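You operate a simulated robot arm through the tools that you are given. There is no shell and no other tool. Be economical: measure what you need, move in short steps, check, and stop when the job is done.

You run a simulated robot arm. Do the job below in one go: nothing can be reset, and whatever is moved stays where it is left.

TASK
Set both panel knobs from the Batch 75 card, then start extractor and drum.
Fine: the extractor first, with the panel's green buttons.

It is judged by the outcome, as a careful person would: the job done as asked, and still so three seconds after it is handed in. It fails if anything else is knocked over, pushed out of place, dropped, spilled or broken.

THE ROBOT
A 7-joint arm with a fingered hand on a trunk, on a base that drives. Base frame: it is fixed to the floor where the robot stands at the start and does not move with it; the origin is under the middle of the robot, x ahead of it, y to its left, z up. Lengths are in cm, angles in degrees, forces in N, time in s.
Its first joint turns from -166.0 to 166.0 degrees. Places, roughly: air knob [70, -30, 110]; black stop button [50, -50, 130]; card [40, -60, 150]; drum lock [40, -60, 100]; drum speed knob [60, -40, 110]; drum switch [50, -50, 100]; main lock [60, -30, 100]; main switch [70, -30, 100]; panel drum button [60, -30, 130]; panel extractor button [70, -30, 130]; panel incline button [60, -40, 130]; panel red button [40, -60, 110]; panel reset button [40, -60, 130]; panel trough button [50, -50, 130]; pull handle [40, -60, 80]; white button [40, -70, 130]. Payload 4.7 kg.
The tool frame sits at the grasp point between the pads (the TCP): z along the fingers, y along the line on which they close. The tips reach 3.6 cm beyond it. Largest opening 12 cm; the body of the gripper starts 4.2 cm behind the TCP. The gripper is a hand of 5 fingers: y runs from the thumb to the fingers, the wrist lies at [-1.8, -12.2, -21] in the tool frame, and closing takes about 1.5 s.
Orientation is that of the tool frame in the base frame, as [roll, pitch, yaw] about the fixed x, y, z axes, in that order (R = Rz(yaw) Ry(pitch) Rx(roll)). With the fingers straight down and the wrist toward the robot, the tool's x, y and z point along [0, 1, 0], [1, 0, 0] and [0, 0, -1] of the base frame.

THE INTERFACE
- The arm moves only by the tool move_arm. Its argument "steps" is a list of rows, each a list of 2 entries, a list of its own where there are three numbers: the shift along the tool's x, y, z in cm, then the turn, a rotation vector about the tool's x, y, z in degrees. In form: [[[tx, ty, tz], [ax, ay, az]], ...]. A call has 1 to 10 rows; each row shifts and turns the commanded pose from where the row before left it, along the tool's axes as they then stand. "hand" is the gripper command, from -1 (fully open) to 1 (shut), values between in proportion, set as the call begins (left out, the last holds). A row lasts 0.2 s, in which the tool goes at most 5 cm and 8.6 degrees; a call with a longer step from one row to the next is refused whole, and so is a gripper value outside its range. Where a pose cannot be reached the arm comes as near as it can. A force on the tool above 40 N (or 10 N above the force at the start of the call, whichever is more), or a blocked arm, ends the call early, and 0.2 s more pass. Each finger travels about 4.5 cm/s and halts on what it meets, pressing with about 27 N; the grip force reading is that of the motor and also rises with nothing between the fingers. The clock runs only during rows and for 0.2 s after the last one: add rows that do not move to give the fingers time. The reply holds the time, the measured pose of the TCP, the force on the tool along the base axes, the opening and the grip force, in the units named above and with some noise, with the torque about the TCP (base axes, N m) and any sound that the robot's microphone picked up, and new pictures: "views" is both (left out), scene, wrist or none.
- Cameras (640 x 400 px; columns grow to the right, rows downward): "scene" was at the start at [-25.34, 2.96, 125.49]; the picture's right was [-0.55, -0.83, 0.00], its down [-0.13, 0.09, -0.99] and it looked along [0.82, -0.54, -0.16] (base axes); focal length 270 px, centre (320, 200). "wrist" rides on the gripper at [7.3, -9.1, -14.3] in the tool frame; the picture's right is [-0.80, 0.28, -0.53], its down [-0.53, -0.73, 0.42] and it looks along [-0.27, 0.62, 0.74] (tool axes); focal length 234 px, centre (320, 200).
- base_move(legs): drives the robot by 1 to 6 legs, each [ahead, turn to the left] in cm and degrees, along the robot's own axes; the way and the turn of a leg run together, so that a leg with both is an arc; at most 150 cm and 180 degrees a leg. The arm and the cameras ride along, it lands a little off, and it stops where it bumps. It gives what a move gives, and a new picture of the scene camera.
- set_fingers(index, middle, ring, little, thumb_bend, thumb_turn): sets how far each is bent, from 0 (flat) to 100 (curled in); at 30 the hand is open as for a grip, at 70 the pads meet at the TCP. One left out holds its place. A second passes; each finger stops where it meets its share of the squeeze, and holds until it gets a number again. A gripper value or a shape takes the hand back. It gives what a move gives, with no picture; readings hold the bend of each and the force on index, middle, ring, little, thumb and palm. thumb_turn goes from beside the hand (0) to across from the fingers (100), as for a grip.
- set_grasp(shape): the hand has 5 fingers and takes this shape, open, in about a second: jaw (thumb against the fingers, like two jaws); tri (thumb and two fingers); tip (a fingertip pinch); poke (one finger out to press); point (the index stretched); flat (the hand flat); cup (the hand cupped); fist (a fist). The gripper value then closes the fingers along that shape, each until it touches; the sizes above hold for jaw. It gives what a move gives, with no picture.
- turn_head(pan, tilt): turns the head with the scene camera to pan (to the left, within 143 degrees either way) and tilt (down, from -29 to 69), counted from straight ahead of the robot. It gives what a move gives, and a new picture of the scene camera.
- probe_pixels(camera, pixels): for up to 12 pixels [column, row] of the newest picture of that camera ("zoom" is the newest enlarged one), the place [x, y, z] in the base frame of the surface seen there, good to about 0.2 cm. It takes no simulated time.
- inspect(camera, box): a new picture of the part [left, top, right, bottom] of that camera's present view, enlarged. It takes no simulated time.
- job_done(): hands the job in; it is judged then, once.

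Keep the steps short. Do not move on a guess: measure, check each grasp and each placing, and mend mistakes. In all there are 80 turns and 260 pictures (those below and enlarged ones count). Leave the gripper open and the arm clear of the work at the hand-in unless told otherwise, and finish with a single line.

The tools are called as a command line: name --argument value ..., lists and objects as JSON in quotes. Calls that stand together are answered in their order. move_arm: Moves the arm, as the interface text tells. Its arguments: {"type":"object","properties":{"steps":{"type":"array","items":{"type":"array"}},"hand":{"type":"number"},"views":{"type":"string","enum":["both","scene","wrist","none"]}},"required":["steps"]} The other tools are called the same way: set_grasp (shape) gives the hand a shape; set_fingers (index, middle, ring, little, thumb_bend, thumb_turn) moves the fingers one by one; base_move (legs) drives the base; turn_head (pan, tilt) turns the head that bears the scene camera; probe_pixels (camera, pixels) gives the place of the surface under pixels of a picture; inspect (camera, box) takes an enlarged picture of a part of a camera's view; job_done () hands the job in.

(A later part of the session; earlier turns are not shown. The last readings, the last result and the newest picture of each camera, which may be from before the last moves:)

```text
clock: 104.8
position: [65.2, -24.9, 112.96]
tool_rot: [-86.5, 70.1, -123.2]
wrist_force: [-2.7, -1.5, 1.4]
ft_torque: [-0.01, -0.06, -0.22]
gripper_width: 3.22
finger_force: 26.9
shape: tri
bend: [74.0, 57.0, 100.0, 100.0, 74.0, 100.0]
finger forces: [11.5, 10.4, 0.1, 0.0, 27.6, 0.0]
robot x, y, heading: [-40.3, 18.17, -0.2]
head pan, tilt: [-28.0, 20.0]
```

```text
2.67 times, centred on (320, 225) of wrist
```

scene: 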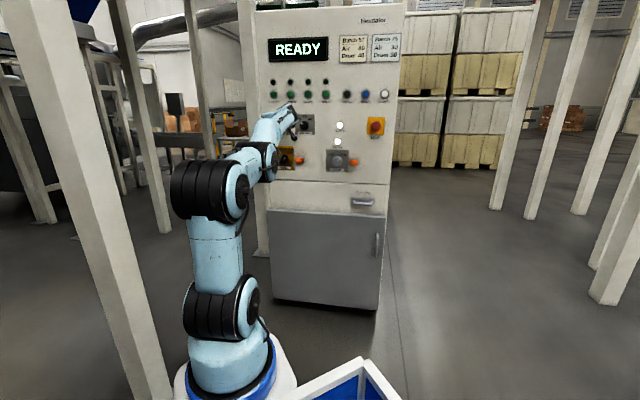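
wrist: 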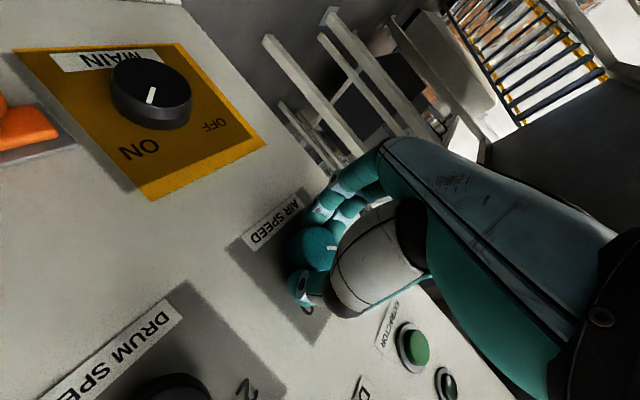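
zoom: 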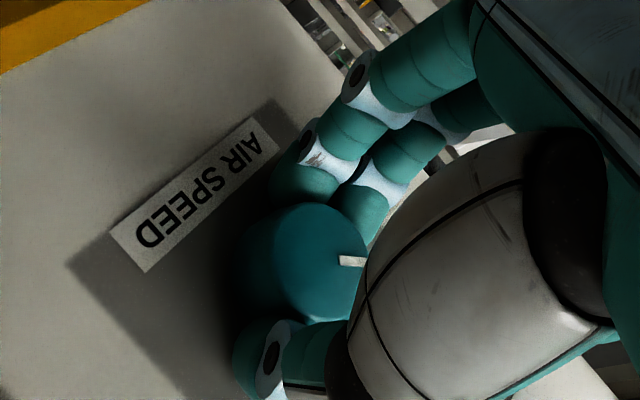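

Firm grip (index 11.5 N, middle 10.4 N, thumb 27.6 N). Turning clockwise in small rows, 40° first.

move_arm --steps '[[[0, 0, 0], [0, 0, 4]], [[0, 0, 0], [0, 0, 4]], [[0, 0, 0], [0, 0, 4]], [[0, 0, 0], [0, 0, 4]], [[0, 0, 0], [0, 0, 4]], [[0, 0, 0], [0, 0, 4]], [[0, 0, 0], [0, 0, 4]], [[0, 0, 0], [0, 0, 4]], [[0, 0, 0], [0, 0, 4]], [[0, 0, 0], [0, 0, 4]]]' --views "wrist"

inspect --camera "wrist" --box '[200, 150, 440, 300]'

```text
clock: 106.4
position: [65.08, -25.11, 114.85]
tool_rot: [87.5, 83.4, 50.7]
wrist_force: [-26.0, 6.0, -5.5]
ft_torque: [0.38, 0.2, -0.75]
gripper_width: 3.13
finger_force: 27.0
shape: tri
bend: [74.0, 74.0, 100.0, 100.0, 77.0, 98.0]
finger forces: [15.4, 0.0, 0.0, 0.0, 39.7, 0.0]
out of reach, approached as far as the arm can: row 5, 6, 7
robot x, y, heading: [-40.47, 17.46, -0.5]
head pan, tilt: [-28.0, 20.0]
stopped in row 7: the force on the tool passed its limit at 42 N (the readings are from after the stop); the commanded pose is now the measured one
```

wrist: 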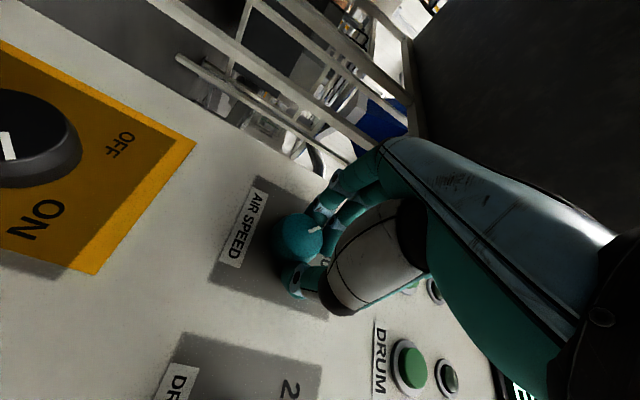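

```text
2.67 times, centred on (320, 225) of wrist
```

zoom: 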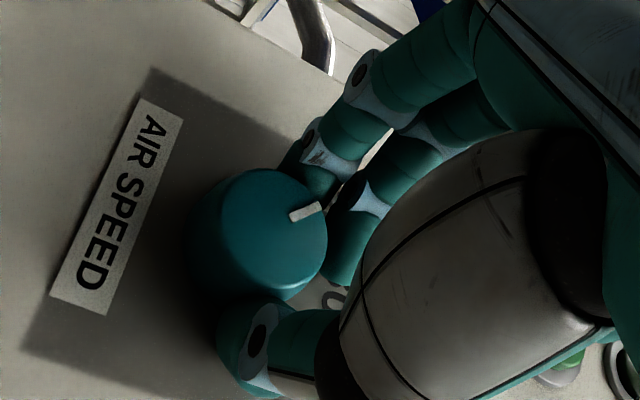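

The reach ran out mid-turn and the hand slid up 1.9 cm (42 N). I'll release, back off and look at the knob.

move_arm --steps '[[[0, 0, 0], [0, 0, 0]], [[0, 0, 0], [0, 0, 0]], [[0, 0, 0], [0, 0, 0]], [[0, 0, 0], [0, 0, 0]], [[0, 0, 0], [0, 0, 0]], [[0, 0, -3], [0, 0, 0]], [[0, 0, -3], [0, 0, 0]], [[0, 0, 0], [0, 0, 0]]]' --hand -1

inspect --camera "wrist" --box '[160, 130, 400, 280]'

```text
clock: 106.8
position: [65.2, -24.65, 114.93]
tool_rot: [86.4, 83.5, 49.9]
wrist_force: [1.0, 0.1, 1.4]
ft_torque: [0.02, 0.07, -0.08]
gripper_width: 11.65
finger_force: 0.1
shape: tri
bend: [31.0, 31.0, 99.0, 99.0, 31.0, 98.0]
finger forces: [0.1, 0.1, 0.0, 0.1, 0.0, 0.1]
robot x, y, heading: [-40.34, 17.97, -0.4]
head pan, tilt: [-28.0, 20.0]
stopped in row 1: the force on the tool passed its limit at 48 N (the readings are from after the stop); the commanded pose is now the measured one
```

scene: 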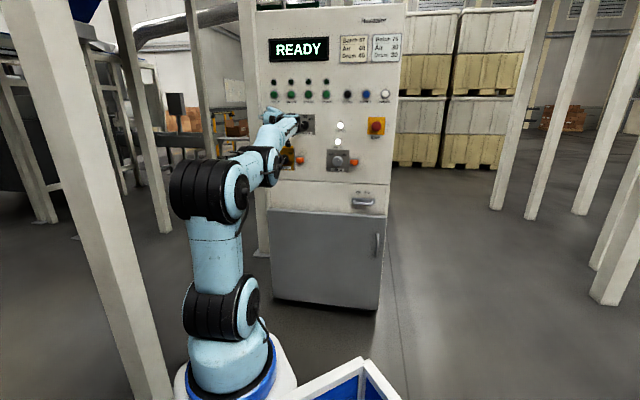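
wrist: 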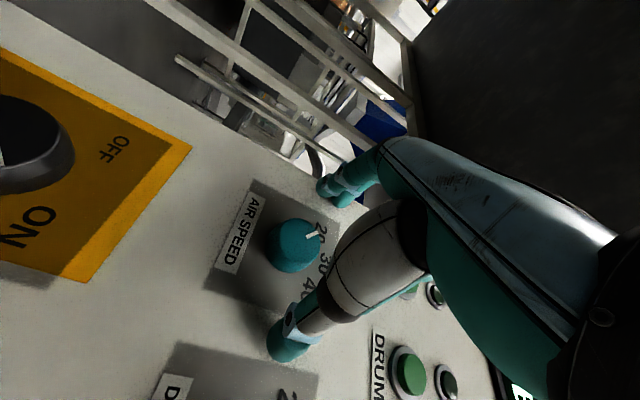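

```text
2.67 times, centred on (280, 205) of wrist
```

zoom: 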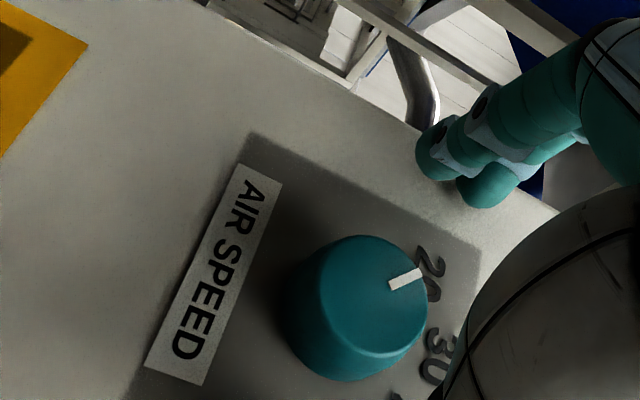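

The knob still points at 20 (the hand slipped as the arm lost reach). I'll back off and see whether the roll range -155°…-100° is reachable at this height.

move_arm --steps '[[[0, 0, -3], [0, 0, 0]], [[0, 0, -3], [0, 0, 0]], [[0, 0, 0], [0, 0, -8.5]], [[0, 0, 0], [0, 0, -8.5]], [[0, 0, 0], [0, 0, -8.5]], [[0, 0, 0], [0, 0, -8.5]], [[0, 0, 0], [0, 0, -8.5]], [[0, 0, 0], [0, 0, -8.5]], [[0, 0, 0], [0, 0, -8.5]], [[0, 0, 0], [0, 0, -8.5]]]' --views "wrist"

```text
clock: 109.0
position: [60.52, -21.48, 114.77]
tool_rot: [-89.7, 28.4, -126.6]
wrist_force: [0.2, -0.3, -0.5]
ft_torque: [-0.02, -0.03, -0.02]
gripper_width: 11.98
finger_force: 0.1
shape: tri
bend: [30.0, 30.0, 99.0, 99.0, 30.0, 98.0]
finger forces: [0.0, 0.0, 0.1, 0.0, 0.0, 0.1]
robot x, y, heading: [-40.36, 17.66, -0.3]
head pan, tilt: [-28.0, 20.0]
```

wrist: 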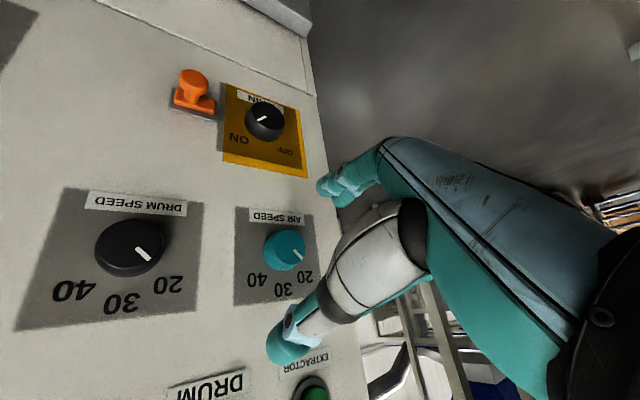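

Roll -152° is fine here. Rolling 8° more, aligning and advancing to grip the knob again.

move_arm --steps '[[[0, 0, 0], [0, 0, -8]], [[0.65, 1.79, 0], [0, 0, 0]], [[0, 0, 2], [0, 0, 0]], [[0, 0, 2], [0, 0, 0]], [[0, 0, 1.95], [0, 0, 0]], [[0, 0, 0], [0, 0, 0]]]' --views "wrist"

```text
clock: 110.4
position: [65.35, -24.85, 112.79]
tool_rot: [-89.7, 20.5, -126.5]
wrist_force: [0.0, -0.4, -0.3]
ft_torque: [0.01, 0.01, -0.02]
gripper_width: 11.96
finger_force: 0.0
shape: tri
bend: [30.0, 30.0, 99.0, 99.0, 30.0, 98.0]
finger forces: [0.0, 0.0, 0.1, 0.0, 0.1, 0.0]
robot x, y, heading: [-40.4, 18.14, -0.3]
head pan, tilt: [-28.0, 20.0]
```

wrist: 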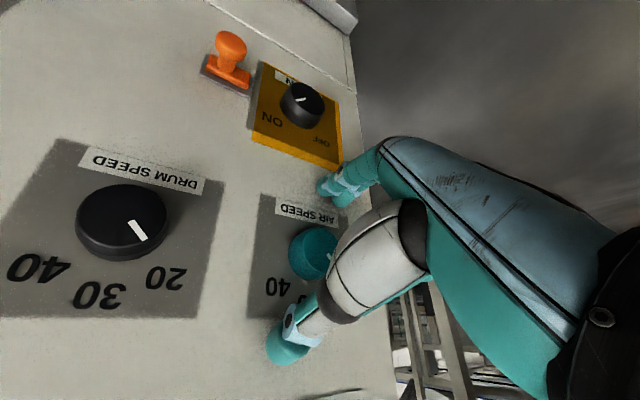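

In place (u 20.2, z 112.8). Closing.

move_arm --steps '[[[0, 0, 0], [0, 0, 0]], [[0, 0, 0], [0, 0, 0]], [[0, 0, 0], [0, 0, 0]], [[0, 0, 0], [0, 0, 0]], [[0, 0, 0], [0, 0, 0]], [[0, 0, 0], [0, 0, 0]], [[0, 0, 0], [0, 0, 0]], [[0, 0, 0], [0, 0, 0]]]' --hand 0.8 --views "none"

move_arm --steps '[[[0, 0, 0], [0, 0, 4]], [[0, 0, 0], [0, 0, 4]], [[0, 0, 0], [0, 0, 4]], [[0, 0, 0], [0, 0, 4]], [[0, 0, 0], [0, 0, 4]], [[0, 0, 0], [0, 0, 4]], [[0, 0, 0], [0, 0, 4]], [[0, 0, 0], [0, 0, 4]], [[0, 0, 0], [0, 0, 4]], [[0, 0, 0], [0, 0, 4]]]' --views "wrist"

inspect --camera "wrist" --box '[200, 150, 440, 300]'

```text
clock: 112.2
position: [65.24, -25.09, 112.82]
tool_rot: [-89.7, 20.5, -126.6]
wrist_force: [0.0, -0.8, 1.6]
ft_torque: [-0.06, -0.02, -0.01]
gripper_width: 3.38
finger_force: 26.7
shape: tri
bend: [74.0, 57.0, 100.0, 100.0, 74.0, 100.0]
finger forces: [10.1, 12.0, 0.0, 0.1, 24.7, 0.1]
robot x, y, heading: [-40.57, 18.08, -0.3]
head pan, tilt: [-28.0, 20.0]
```

```text
clock: 114.4
position: [65.24, -25.08, 112.89]
tool_rot: [-89.2, 60.6, -125.9]
wrist_force: [-19.3, 13.3, -6.9]
ft_torque: [-0.21, 0.0, -0.5]
gripper_width: 3.38
finger_force: 26.3
shape: tri
bend: [74.0, 56.0, 100.0, 100.0, 75.0, 100.0]
finger forces: [15.0, 13.9, 0.0, 0.0, 42.2, 0.0]
robot x, y, heading: [-40.38, 17.75, -0.7]
head pan, tilt: [-28.0, 20.0]
```

wrist: 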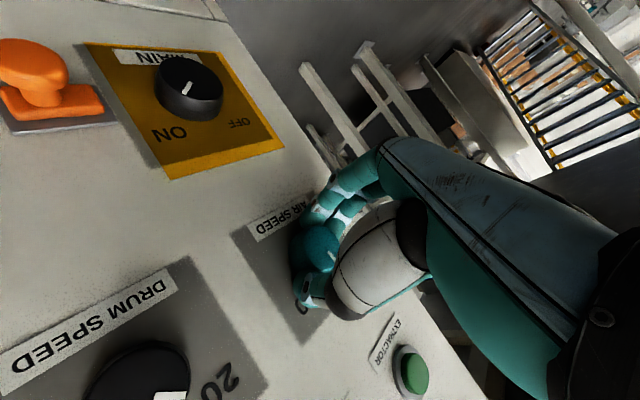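

```text
2.67 times, centred on (320, 225) of wrist
```

zoom: 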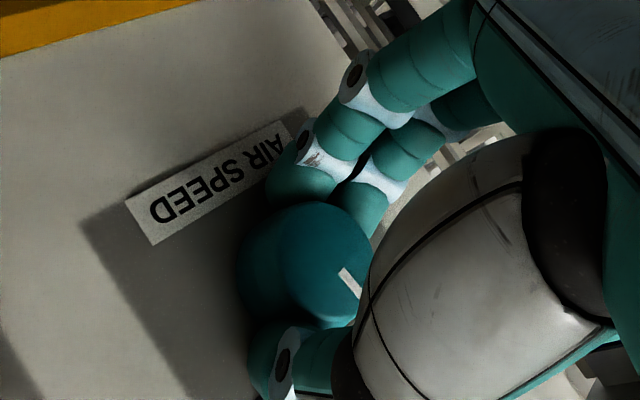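

The mark now points nearly straight away from the label, i.e. at 30. Releasing and backing off to look.

move_arm --steps '[[[0, 0, 0], [0, 0, 0]], [[0, 0, 0], [0, 0, 0]], [[0, 0, 0], [0, 0, 0]], [[0, 0, 0], [0, 0, 0]], [[0, 0, 0], [0, 0, 0]], [[0, 0, 0], [0, 0, 0]], [[0, 0, 0], [0, 0, 0]]]' --hand -1 --views "none"

move_arm --steps '[[[0, 0, -3], [0, 0, 0]], [[0, 0, -3], [0, 0, 0]], [[0, 0, 0], [0, 0, -8.5]], [[0, 0, 0], [0, 0, -8.5]], [[0, 0, 0], [0, 0, -8.5]], [[0, 0, 0], [0, 0, -8.5]]]' --views "wrist"

inspect --camera "wrist" --box '[200, 180, 360, 280]'

```text
clock: 114.8
position: [65.33, -25.08, 112.94]
tool_rot: [-89.2, 60.6, -126.1]
wrist_force: [-0.1, -0.6, -0.3]
ft_torque: [-0.01, 0.01, 0.05]
gripper_width: 11.92
finger_force: 0.0
shape: tri
bend: [30.0, 30.0, 99.0, 99.0, 30.0, 98.0]
finger forces: [0.0, 0.1, 0.0, 0.1, 0.1, 0.1]
robot x, y, heading: [-40.47, 17.81, -0.3]
head pan, tilt: [-28.0, 20.0]
stopped in row 2: the force on the tool passed its limit at 46 N (the readings are from after the stop); the commanded pose is now the measured one
```

```text
clock: 116.2
position: [60.36, -21.39, 113.04]
tool_rot: [-89.6, 26.5, -126.4]
wrist_force: [-0.1, 0.5, -0.5]
ft_torque: [0.0, 0.03, 0.0]
gripper_width: 11.97
finger_force: 0.0
shape: tri
bend: [30.0, 30.0, 99.0, 99.0, 30.0, 98.0]
finger forces: [0.0, 0.0, 0.0, 0.0, 0.0, 0.1]
robot x, y, heading: [-40.49, 17.86, -0.3]
head pan, tilt: [-28.0, 20.0]
```

wrist: 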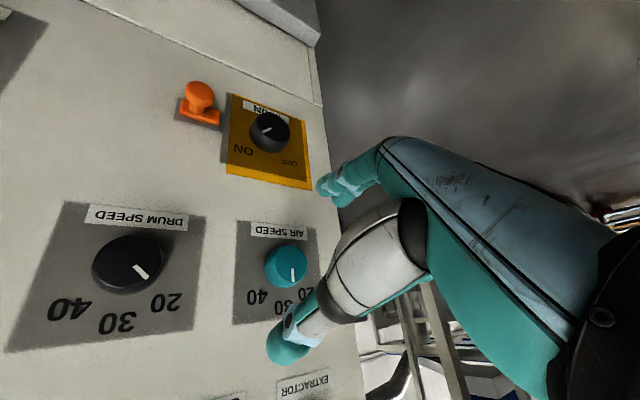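

```text
4.00 times, centred on (280, 230) of wrist
```

zoom: 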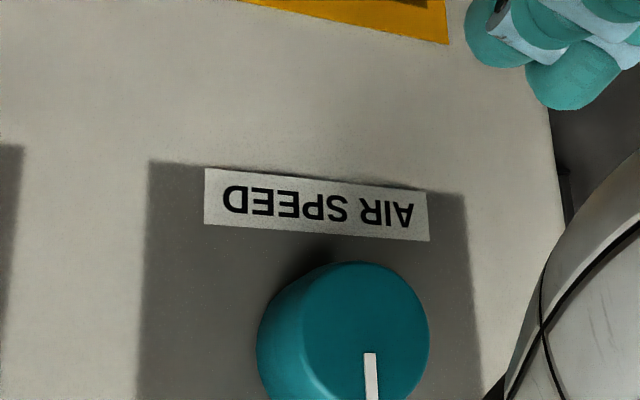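

Air knob points at 30 (mark parallel to the plate side). Next: right 12.6 cm to the drum speed knob.

move_arm --steps '[[[3.77, -1.8, 0], [0, 0, 0]], [[3.77, -1.8, 0], [0, 0, 0]], [[3.77, -1.8, 0], [0, 0, 0]], [[0, 0, 0], [0, 0, -6]], [[0, 0, 0], [0, 0, 0]]]'

inspect --camera "scene" --box '[255, 100, 335, 150]'

```text
clock: 117.4
position: [53.8, -30.23, 113.35]
tool_rot: [-89.8, 20.6, -127.1]
wrist_force: [-0.3, 0.4, 0.2]
ft_torque: [-0.04, -0.03, 0.02]
gripper_width: 12.0
finger_force: 0.0
shape: tri
bend: [30.0, 30.0, 99.0, 99.0, 30.0, 97.0]
finger forces: [0.0, 0.0, 0.1, 0.1, 0.0, 0.0]
out of reach, approached as far as the arm can: row 3, 4
robot x, y, heading: [-40.33, 17.55, -0.5]
head pan, tilt: [-28.0, 20.0]
```

scene: 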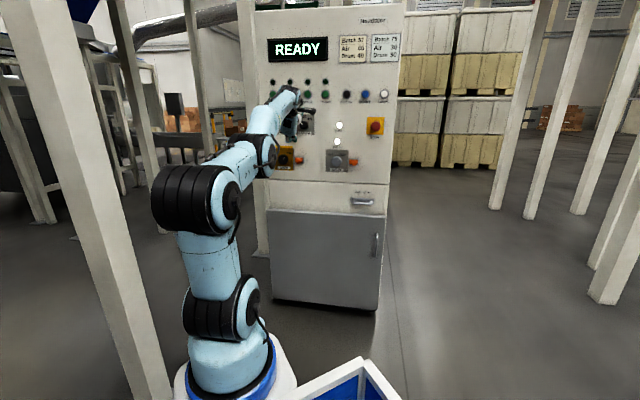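
wrist: 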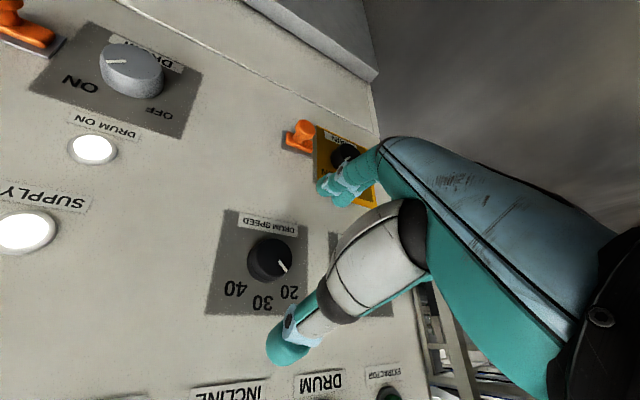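

```text
8.00 times, centred on (295, 125) of scene
```

zoom: 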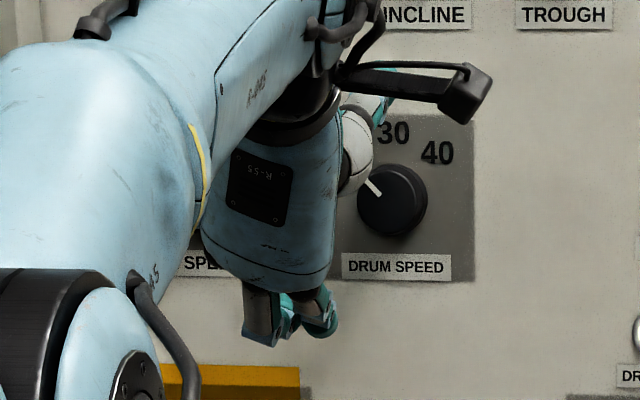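

Needs 1.6 cm more right. Rolling +12° for reach, then shifting.

move_arm --steps '[[[0, 0, 0], [0, 0, 6]], [[0, 0, 0], [0, 0, 6]], [[0.81, -0.21, 0], [0, 0, 0]], [[0.81, -0.21, 0], [0, 0, 0]], [[0, 0, 0], [0, 0, 0]]]' --views "wrist"

```text
clock: 118.6
position: [53.58, -30.56, 113.24]
tool_rot: [-90.0, 32.8, -127.3]
wrist_force: [-0.1, -0.5, -0.4]
ft_torque: [-0.05, 0.03, -0.02]
gripper_width: 12.0
finger_force: 0.0
shape: tri
bend: [30.0, 30.0, 99.0, 99.0, 30.0, 97.0]
finger forces: [0.0, 0.0, 0.2, 0.0, 0.0, 0.0]
out of reach, approached as far as the arm can: row 3, 4
robot x, y, heading: [-40.1, 17.89, -0.1]
head pan, tilt: [-28.0, 20.0]
```

wrist: 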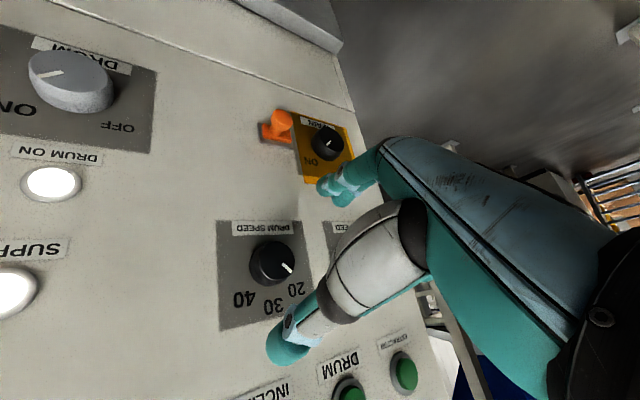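

Right is still limited; driving the base back 6 cm will shift everything right relative to the panel.

base_move --legs '[[-6, 0]]'

```text
clock: 119.6
position: [47.59, -30.54, 113.36]
tool_rot: [-89.9, 32.6, -127.1]
wrist_force: [-0.4, -0.2, 0.1]
ft_torque: [-0.02, 0.0, 0.01]
gripper_width: 11.99
finger_force: 0.1
shape: tri
bend: [30.0, 30.0, 99.0, 99.0, 30.0, 97.0]
finger forces: [0.1, 0.1, 0.0, 0.0, 0.0, 0.0]
robot x, y, heading: [-46.1, 18.1, -0.5]
head pan, tilt: [-28.0, 20.0]
```

scene: 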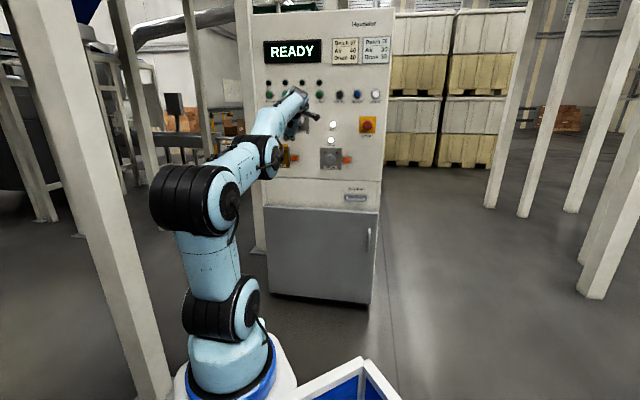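

move_arm --steps '[[[-0.88, 0.86, 2.3], [0, 0, 0]], [[-0.87, 0.85, 2.4], [0, 0, 0]], [[0, 0, 0], [0, 0, -8]], [[0, 0, 0], [0, 0, 0]]]' --views "wrist"

```text
clock: 120.6
position: [52.66, -31.5, 112.82]
tool_rot: [-89.9, 24.6, -127.2]
wrist_force: [-0.1, 0.5, -0.4]
ft_torque: [-0.03, -0.01, -0.02]
gripper_width: 11.97
finger_force: 0.1
shape: tri
bend: [30.0, 30.0, 99.0, 99.0, 30.0, 97.0]
finger forces: [0.1, 0.1, 0.0, 0.0, 0.0, 0.0]
robot x, y, heading: [-46.64, 17.57, -0.6]
head pan, tilt: [-28.0, 20.0]
```

wrist: 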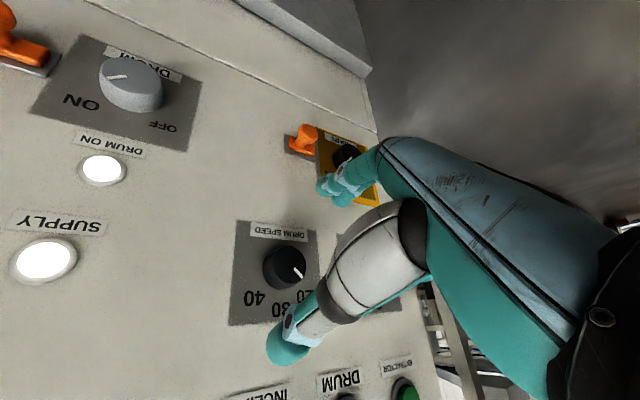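

Aligned (u 7.2, z 112.8). Advancing 6 cm and closing.

move_arm --steps '[[[0, 0, 2], [0, 0, 0]], [[0, 0, 2], [0, 0, 0]], [[0, 0, 2], [0, 0, 0]], [[0, 0, 0], [0, 0, 0]]]' --views "none"

move_arm --steps '[[[0, 0, 0], [0, 0, 0]], [[0, 0, 0], [0, 0, 0]], [[0, 0, 0], [0, 0, 0]], [[0, 0, 0], [0, 0, 0]], [[0, 0, 0], [0, 0, 0]], [[0, 0, 0], [0, 0, 0]], [[0, 0, 0], [0, 0, 0]], [[0, 0, 0], [0, 0, 0]]]' --hand 0.8 --views "wrist"

inspect --camera "wrist" --box '[200, 150, 440, 300]'

```text
clock: 121.6
position: [57.58, -35.12, 113.02]
tool_rot: [-90.0, 24.6, -127.2]
wrist_force: [-11.1, 7.0, 0.8]
ft_torque: [0.43, 0.59, 0.47]
gripper_width: 11.89
finger_force: 0.0
shape: tri
bend: [30.0, 30.0, 99.0, 99.0, 30.0, 97.0]
finger forces: [0.1, 12.8, 0.0, 0.0, 0.0, 0.0]
robot x, y, heading: [-46.55, 17.77, -0.6]
head pan, tilt: [-28.0, 20.0]
```

```text
clock: 123.4
position: [57.58, -35.05, 113.09]
tool_rot: [-89.7, 24.5, -127.2]
wrist_force: [-19.8, 20.2, 14.9]
ft_torque: [-0.11, -0.5, 0.02]
gripper_width: 4.11
finger_force: 26.5
shape: tri
bend: [75.0, 55.0, 100.0, 100.0, 76.0, 100.0]
finger forces: [18.7, 7.7, 0.0, 0.0, 30.9, 0.1]
robot x, y, heading: [-46.51, 18.19, -0.5]
head pan, tilt: [-28.0, 20.0]
```

wrist: 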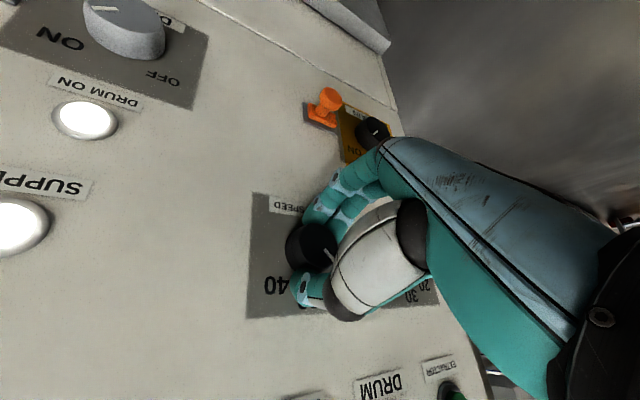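

```text
2.67 times, centred on (320, 225) of wrist
```

zoom: 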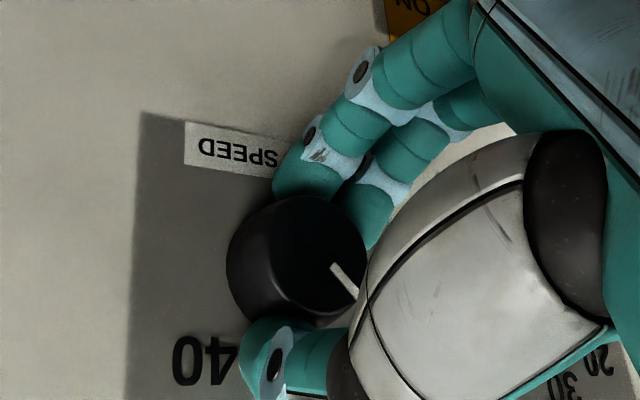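

Gripped, but it presses on the panel with ~28 N. I'll open, back off 0.5 cm, and regrip.

move_arm --steps '[[[0, 0, 0], [0, 0, 0]], [[0, 0, 0], [0, 0, 0]], [[0, 0, 0], [0, 0, 0]], [[0, 0, 0], [0, 0, 0]], [[0, 0, 0], [0, 0, 0]], [[0, 0, 0], [0, 0, 0]], [[0, 0, -0.5], [0, 0, 0]], [[0, 0, 0], [0, 0, 0]]]' --hand -1 --views "wrist"

inspect --camera "wrist" --box '[200, 150, 440, 300]'

```text
clock: 123.8
position: [57.47, -34.33, 112.5]
tool_rot: [-90.7, 24.7, -127.2]
wrist_force: [-62.8, 58.7, -21.1]
ft_torque: [-1.62, -2.36, -1.78]
gripper_width: 11.27
finger_force: 0.2
shape: tri
bend: [31.0, 31.0, 99.0, 99.0, 47.0, 99.0]
finger forces: [0.0, 0.1, 0.0, 0.0, 84.9, 0.0]
robot x, y, heading: [-46.23, 17.65, -0.3]
head pan, tilt: [-28.0, 20.0]
stopped in row 1: the force on the tool passed its limit at 50 N (the readings are from after the stop); the commanded pose is now the measured one
```

wrist: 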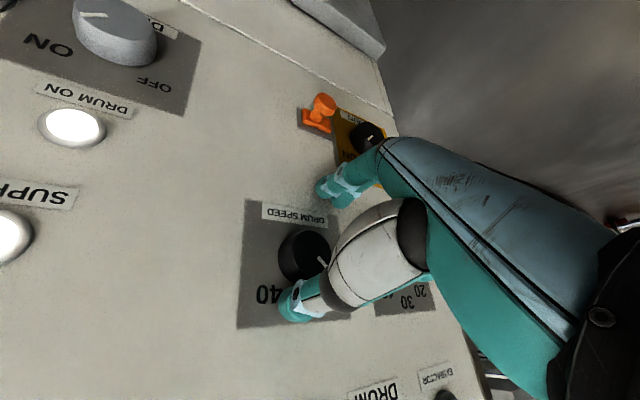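

```text
2.67 times, centred on (320, 225) of wrist
```

zoom: 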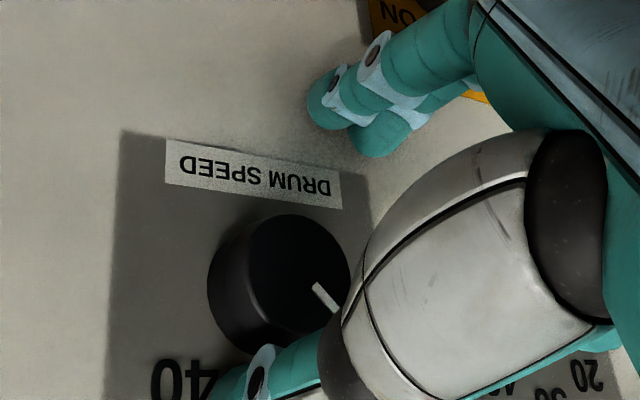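

The thumb presses the panel while opening. Backing straight out.

move_arm --steps '[[[0, 0, -1], [0, 0, 0]], [[0, 0, -1], [0, 0, 0]], [[0, 0, -1], [0, 0, 0]], [[0, 0, -1.5], [0, 0, 0]], [[0, 0, 0], [0, 0, 0]], [[0, 0, 0], [0, 0, 0]]]' --views "wrist"

probe_pixels --camera "wrist" --pixels '[[285, 262], [270, 285], [230, 300], [310, 320], [150, 250], [290, 285], [262, 270], [300, 255]]'

```text
clock: 125.2
position: [54.05, -32.54, 112.8]
tool_rot: [-90.1, 24.7, -127.3]
wrist_force: [0.1, 0.2, -0.3]
ft_torque: [-0.02, 0.02, 0.02]
gripper_width: 11.95
finger_force: 0.0
shape: tri
bend: [30.0, 30.0, 99.0, 99.0, 30.0, 98.0]
finger forces: [0.0, 0.0, 0.0, 0.0, 0.0, 0.0]
robot x, y, heading: [-46.1, 17.9, -0.2]
head pan, tilt: [-28.0, 20.0]
```

wrist: 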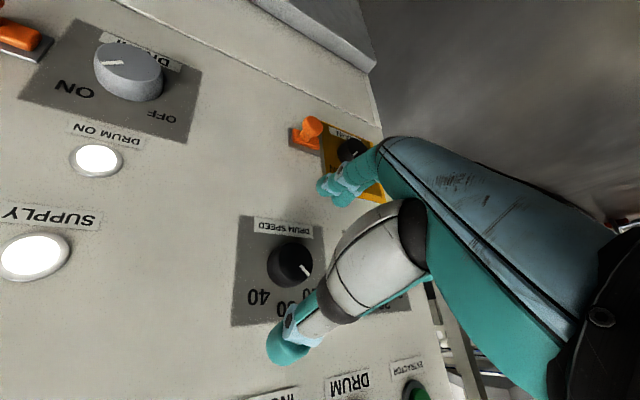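

```text
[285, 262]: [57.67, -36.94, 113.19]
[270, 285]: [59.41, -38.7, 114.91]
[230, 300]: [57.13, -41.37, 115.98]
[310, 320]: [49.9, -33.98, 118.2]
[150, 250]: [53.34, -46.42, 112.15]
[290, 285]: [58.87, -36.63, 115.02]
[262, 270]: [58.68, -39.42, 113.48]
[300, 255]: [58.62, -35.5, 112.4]
```

Knob face centre ≈ u 7.0, z 112.9, as aimed. Advancing 3.6 cm only (0.5 less deep) this time.

move_arm --steps '[[[0, 0, 1.8], [0, 0, 0]], [[0, 0, 1.8], [0, 0, 0]], [[0, 0, 0], [0, 0, 0]]]' --views "none"

move_arm --steps '[[[0, 0, 0], [0, 0, 0]], [[0, 0, 0], [0, 0, 0]], [[0, 0, 0], [0, 0, 0]], [[0, 0, 0], [0, 0, 0]], [[0, 0, 0], [0, 0, 0]], [[0, 0, 0], [0, 0, 0]], [[0, 0, 0], [0, 0, 0]], [[0, 0, 0], [0, 0, 0]]]' --hand 0.7 --views "wrist"

inspect --camera "wrist" --box '[200, 150, 440, 300]'

```text
clock: 126.0
position: [56.94, -34.51, 112.81]
tool_rot: [-90.1, 24.6, -127.2]
wrist_force: [0.1, -0.9, 0.5]
ft_torque: [0.01, 0.01, 0.02]
gripper_width: 11.96
finger_force: 0.1
shape: tri
bend: [30.0, 30.0, 99.0, 99.0, 30.0, 98.0]
finger forces: [0.1, 0.0, 0.0, 0.1, 0.0, 0.0]
robot x, y, heading: [-46.0, 17.72, -0.5]
head pan, tilt: [-28.0, 20.0]
```

```text
clock: 127.8
position: [56.98, -34.6, 112.78]
tool_rot: [-90.0, 24.7, -127.3]
wrist_force: [1.5, -1.9, 4.5]
ft_torque: [-0.11, -0.12, -0.07]
gripper_width: 3.04
finger_force: 27.0
shape: tri
bend: [74.0, 59.0, 100.0, 100.0, 73.0, 100.0]
finger forces: [11.0, 10.1, 0.1, 0.1, 25.9, 0.1]
robot x, y, heading: [-46.53, 18.04, -0.3]
head pan, tilt: [-28.0, 20.0]
```

wrist: 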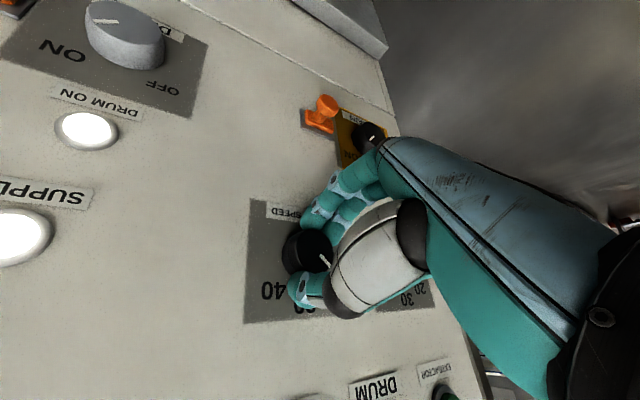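

```text
2.67 times, centred on (320, 225) of wrist
```

zoom: 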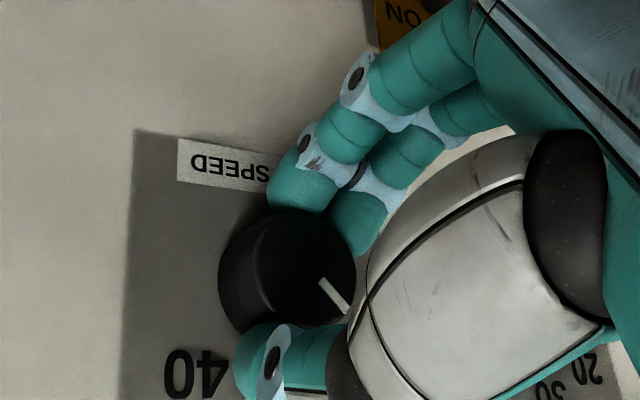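

Clean balanced grip (11/10/26 N, little tool force). Turning clockwise 40°, as worked for the air knob.

move_arm --steps '[[[0, 0, 0], [0, 0, 4]], [[0, 0, 0], [0, 0, 4]], [[0, 0, 0], [0, 0, 4]], [[0, 0, 0], [0, 0, 4]], [[0, 0, 0], [0, 0, 4]], [[0, 0, 0], [0, 0, 4]], [[0, 0, 0], [0, 0, 4]], [[0, 0, 0], [0, 0, 4]], [[0, 0, 0], [0, 0, 4]], [[0, 0, 0], [0, 0, 4]]]' --views "wrist"

inspect --camera "wrist" --box '[200, 150, 440, 300]'

```text
clock: 130.0
position: [56.9, -34.55, 112.82]
tool_rot: [-90.3, 64.7, -127.6]
wrist_force: [0.7, -4.8, 8.4]
ft_torque: [-0.17, -0.16, -0.13]
gripper_width: 2.92
finger_force: 27.6
shape: tri
bend: [74.0, 59.0, 100.0, 100.0, 73.0, 100.0]
finger forces: [9.6, 13.4, 0.1, 0.0, 29.3, 0.1]
robot x, y, heading: [-46.15, 18.33, -0.2]
head pan, tilt: [-28.0, 20.0]
```

wrist: 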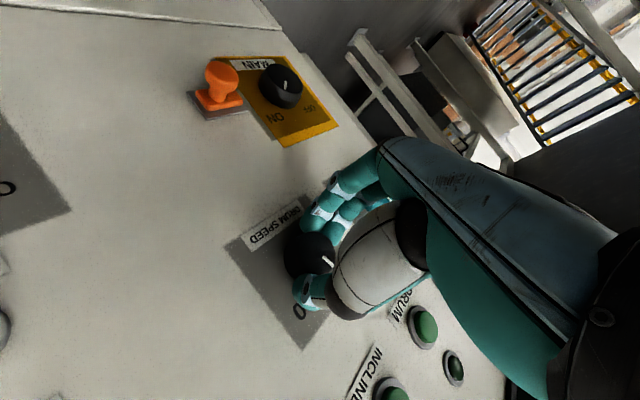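

```text
2.67 times, centred on (320, 225) of wrist
```

zoom: 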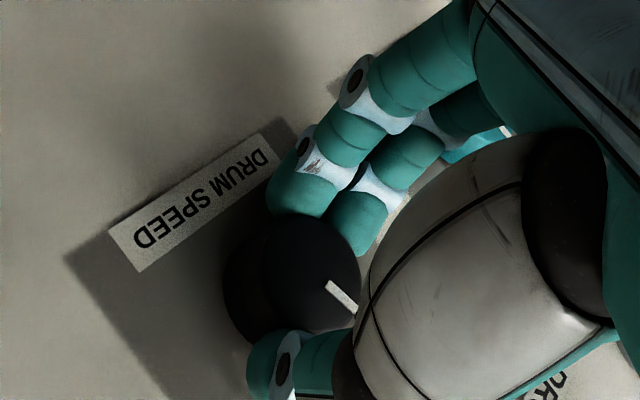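

Mark is now ~77° from the label line, a bit short of 30 (the air knob was at ~85°). Turning 6° more.

move_arm --steps '[[[0, 0, 0], [0, 0, 3]], [[0, 0, 0], [0, 0, 3]], [[0, 0, 0], [0, 0, 0]]]' --views "wrist"

inspect --camera "wrist" --box '[200, 150, 440, 300]'

```text
clock: 130.8
position: [56.87, -34.58, 112.78]
tool_rot: [-90.0, 70.6, -127.1]
wrist_force: [3.6, -5.3, 9.4]
ft_torque: [-0.15, -0.19, -0.06]
gripper_width: 2.95
finger_force: 27.2
shape: tri
bend: [74.0, 59.0, 100.0, 100.0, 73.0, 100.0]
finger forces: [9.4, 13.8, 0.1, 0.0, 28.6, 0.0]
robot x, y, heading: [-46.63, 17.83, -0.5]
head pan, tilt: [-28.0, 20.0]
```

wrist: 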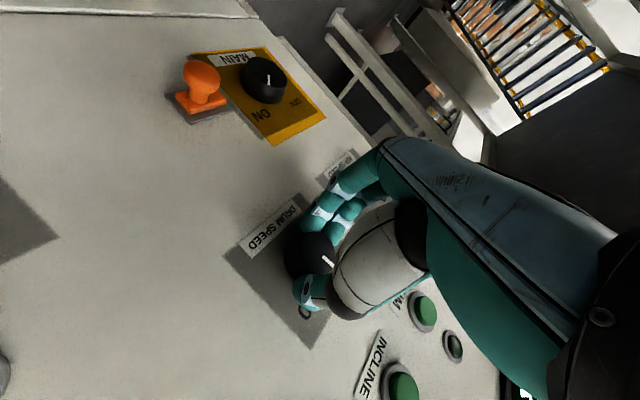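

```text
2.67 times, centred on (320, 225) of wrist
```

zoom: 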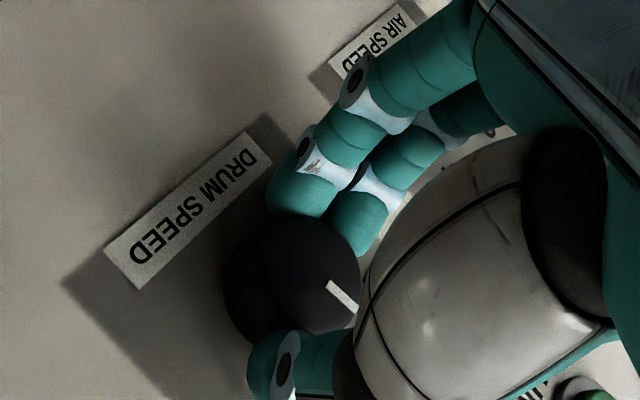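

Now ~84°. Releasing, then backing off to verify.

move_arm --steps '[[[0, 0, 0], [0, 0, 0]], [[0, 0, 0], [0, 0, 0]], [[0, 0, 0], [0, 0, 0]], [[0, 0, 0], [0, 0, 0]], [[0, 0, 0], [0, 0, 0]], [[0, 0, 0], [0, 0, 0]]]' --hand -1 --views "none"

move_arm --steps '[[[0, 0, -3], [0, 0, 0]], [[0, 0, -3], [0, 0, 0]], [[0, 0, -3], [0, 0, -8.5]], [[0, 0, 0], [0, 0, -8.5]], [[0, 0, 0], [0, 0, -8.5]], [[0, 0, 0], [0, 0, -8.5]], [[0, 0, 0], [0, 0, -8.5]], [[0, 0, 0], [0, 0, 0]]]' --views "wrist"

inspect --camera "wrist" --box '[200, 200, 360, 300]'

```text
clock: 132.2
position: [56.91, -34.51, 112.72]
tool_rot: [-90.5, 70.5, -127.7]
wrist_force: [0.1, 0.4, -0.4]
ft_torque: [-0.01, -0.01, -0.01]
gripper_width: 11.97
finger_force: 0.0
shape: tri
bend: [30.0, 30.0, 99.0, 99.0, 30.0, 98.0]
finger forces: [0.1, 0.1, 0.1, 0.0, 0.0, 0.0]
robot x, y, heading: [-46.27, 17.81, -0.4]
head pan, tilt: [-28.0, 20.0]
```

```text
clock: 134.0
position: [49.76, -29.07, 112.73]
tool_rot: [-90.1, 28.0, -127.2]
wrist_force: [1.2, 0.6, 0.1]
ft_torque: [0.01, 0.02, -0.03]
gripper_width: 11.98
finger_force: 0.0
shape: tri
bend: [30.0, 30.0, 99.0, 99.0, 30.0, 98.0]
finger forces: [0.0, 0.0, 0.0, 0.0, 0.0, 0.0]
robot x, y, heading: [-46.03, 17.93, -0.4]
head pan, tilt: [-28.0, 20.0]
```

wrist: 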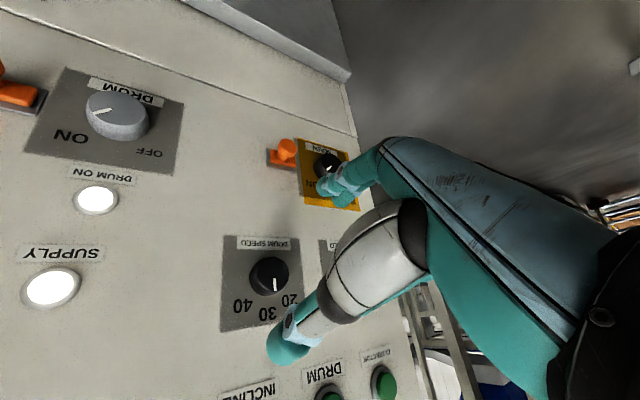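

```text
4.00 times, centred on (280, 250) of wrist
```

zoom: 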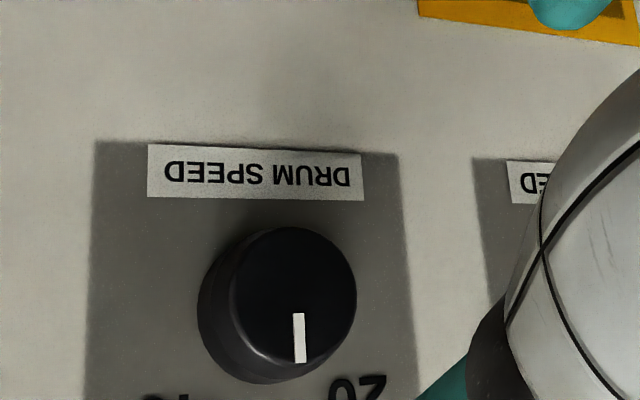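

Both knobs at 30. Now the poke shape, and see where the fingertip is.

set_grasp --shape "poke"

move_arm --steps '[[[0, 0, -3], [0, 0, 0]], [[0, 0, 0], [0, 0, 0]]]'

inspect --camera "wrist" --box '[200, 130, 440, 280]'

```text
clock: 134.9
position: [49.72, -28.98, 112.59]
tool_rot: [-90.1, 28.1, -127.3]
wrist_force: [0.5, -0.1, -0.2]
ft_torque: [0.01, 0.01, -0.01]
gripper_width: 0.01
finger_force: 0.0
shape: poke
bend: [70.0, 70.0, 99.0, 99.0, 100.0, 100.0]
finger forces: [0.0, 0.1, 0.1, 0.1, 0.1, 0.0]
robot x, y, heading: [-45.91, 17.81, -0.3]
head pan, tilt: [-28.0, 20.0]
```

```text
clock: 135.5
position: [47.21, -27.2, 112.5]
tool_rot: [-90.1, 28.0, -127.4]
wrist_force: [-0.2, 0.2, 0.0]
ft_torque: [0.0, 0.03, 0.03]
gripper_width: 0.0
finger_force: 0.1
shape: poke
bend: [70.0, 70.0, 99.0, 99.0, 100.0, 100.0]
finger forces: [0.0, 0.0, 0.0, 0.0, 0.1, 0.0]
robot x, y, heading: [-46.28, 18.31, -0.4]
head pan, tilt: [-28.0, 20.0]
```

scene: 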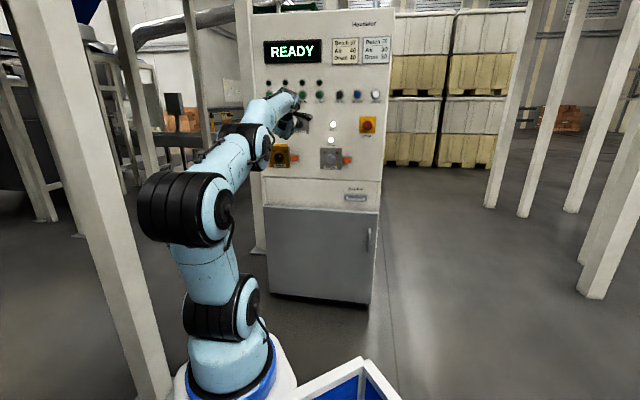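
wrist: 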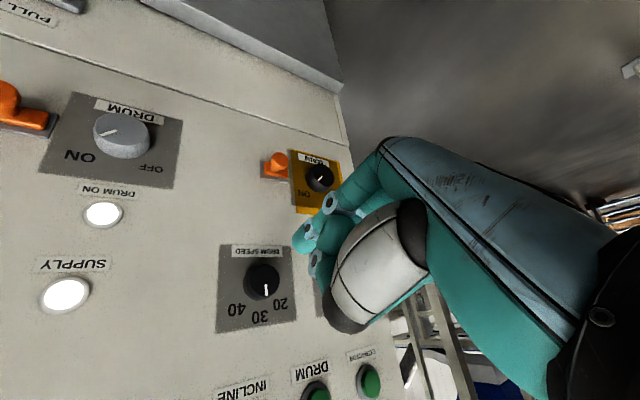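

```text
2.67 times, centred on (320, 205) of wrist
```

zoom: 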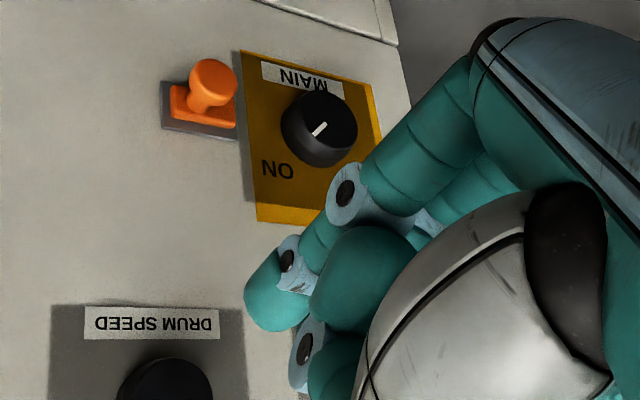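

probe_pixels --camera "zoom" --pixels '[[248, 300], [258, 322], [275, 325], [270, 300], [300, 345], [335, 275]]'

probe_pixels --camera "wrist" --pixels '[[369, 382], [316, 394]]'

```text
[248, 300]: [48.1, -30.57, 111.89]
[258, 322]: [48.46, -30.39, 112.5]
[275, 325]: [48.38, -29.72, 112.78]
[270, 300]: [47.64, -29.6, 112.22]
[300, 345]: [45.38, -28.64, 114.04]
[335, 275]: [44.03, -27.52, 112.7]
```

```text
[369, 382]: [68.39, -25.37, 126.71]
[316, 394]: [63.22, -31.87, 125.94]
```

Tip is 3 cm ahead of the TCP. The middle finger also sticks out, so I'll curl it, then move up-left to the extractor button (u 21.8, z 126.7).

set_fingers --middle 100

move_arm --steps '[[[-4.09, -1, 0], [0, 0, 0]], [[-4.09, -1, 0], [0, 0, 0]], [[-4.09, -1, 0], [0, 0, 0]], [[-4.09, -1, 0], [0, 0, 0]], [[-4.09, -1, 0], [0, 0, 0]], [[0, 0, 4], [0, 0, 0]], [[0, 0, 3], [0, 0, 0]], [[0, 0, 0], [0, 0, 0]]]'

inspect --camera "wrist" --box '[200, 130, 440, 280]'

```text
clock: 136.5
position: [47.22, -27.34, 112.47]
tool_rot: [-90.2, 28.0, -127.4]
wrist_force: [0.3, 0.8, 0.3]
ft_torque: [0.0, 0.03, 0.0]
gripper_width: 3.85
finger_force: 0.1
shape: fingers
bend: [70.0, 100.0, 99.0, 99.0, 100.0, 100.0]
finger forces: [0.1, 0.0, 0.1, 0.1, 0.1, 0.0]
robot x, y, heading: [-46.21, 17.95, -0.3]
head pan, tilt: [-28.0, 20.0]
```

```text
clock: 138.3
position: [62.49, -19.34, 126.9]
tool_rot: [-90.2, 28.1, -127.4]
wrist_force: [0.7, -0.8, -0.7]
ft_torque: [-0.04, -0.05, 0.0]
gripper_width: 3.87
finger_force: 0.0
shape: fingers
bend: [70.0, 100.0, 99.0, 99.0, 100.0, 100.0]
finger forces: [0.0, 0.0, 0.0, 0.0, 0.1, 0.0]
robot x, y, heading: [-46.56, 18.29, -0.5]
head pan, tilt: [-28.0, 20.0]
```

scene: 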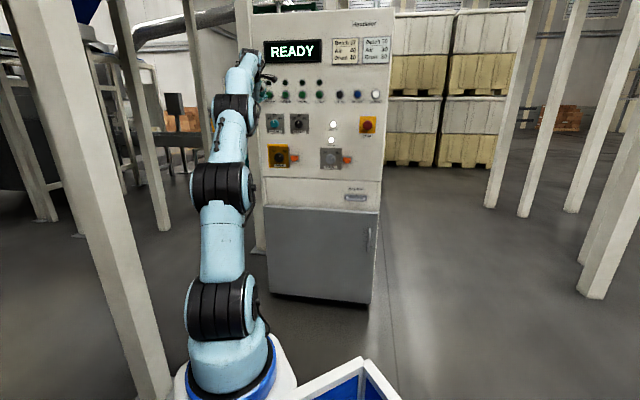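
wrist: 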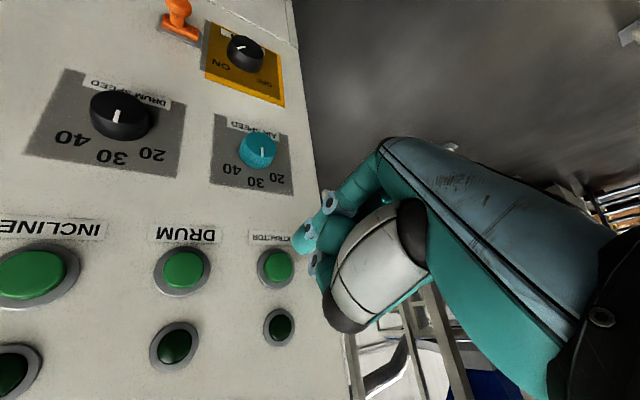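

```text
2.67 times, centred on (320, 205) of wrist
```

zoom: 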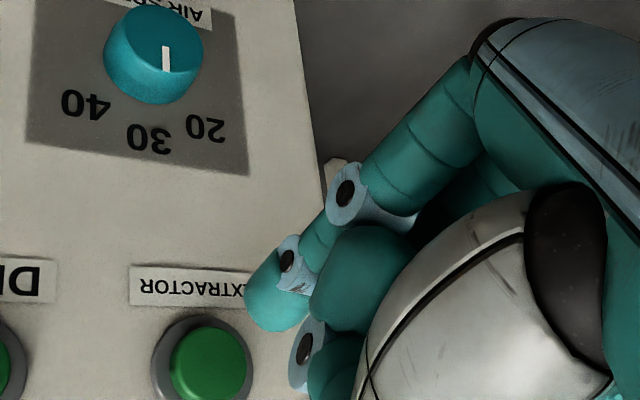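

Both knobs clearly read 30. Probing tip vs. button.

probe_pixels --camera "zoom" --pixels '[[247, 305], [258, 325], [280, 328], [285, 300], [208, 362], [175, 362], [242, 362], [208, 325], [208, 395]]'

```text
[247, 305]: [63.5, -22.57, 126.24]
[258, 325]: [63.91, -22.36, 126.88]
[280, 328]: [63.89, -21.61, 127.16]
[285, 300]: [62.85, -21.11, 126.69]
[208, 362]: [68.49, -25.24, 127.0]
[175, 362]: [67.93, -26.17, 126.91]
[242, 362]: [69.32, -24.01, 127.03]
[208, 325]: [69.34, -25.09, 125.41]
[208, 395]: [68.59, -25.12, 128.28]
```

Tip (u≈21.7, z≈127) is lined up with the extractor button (u 21.9, z 126.9), gap about 5.2 cm. Pressing in small rows.

move_arm --steps '[[[0, 0, 2.4], [0, 0, 0]], [[0, 0, 2.2], [0, 0, 0]], [[0, 0, 0.3], [0, 0, 0]], [[0, 0, 0.3], [0, 0, 0]], [[0, 0, 0.3], [0, 0, 0]], [[0, 0, 0.3], [0, 0, 0]]]'

```text
clock: 139.7
position: [66.23, -22.21, 126.65]
tool_rot: [-90.1, 28.0, -127.2]
wrist_force: [-0.3, -0.1, -0.4]
ft_torque: [0.02, -0.01, -0.03]
gripper_width: 3.8
finger_force: 0.9
shape: fingers
bend: [70.0, 100.0, 99.0, 99.0, 100.0, 100.0]
finger forces: [1.5, 0.1, 0.1, 0.1, 0.0, 0.1]
out of reach, approached as far as the arm can: row 4, 6
robot x, y, heading: [-46.25, 17.76, -0.4]
head pan, tilt: [-28.0, 20.0]
```

scene: 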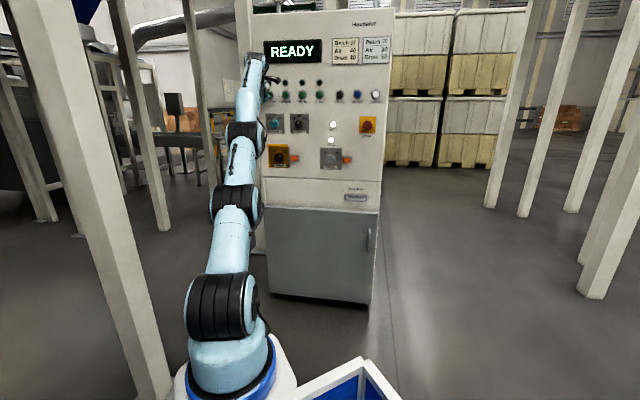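
wrist: 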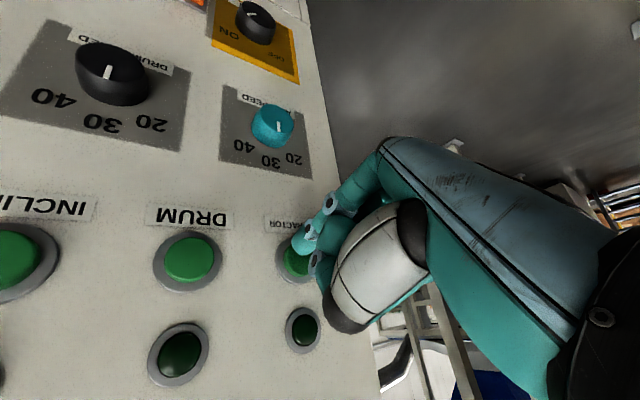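

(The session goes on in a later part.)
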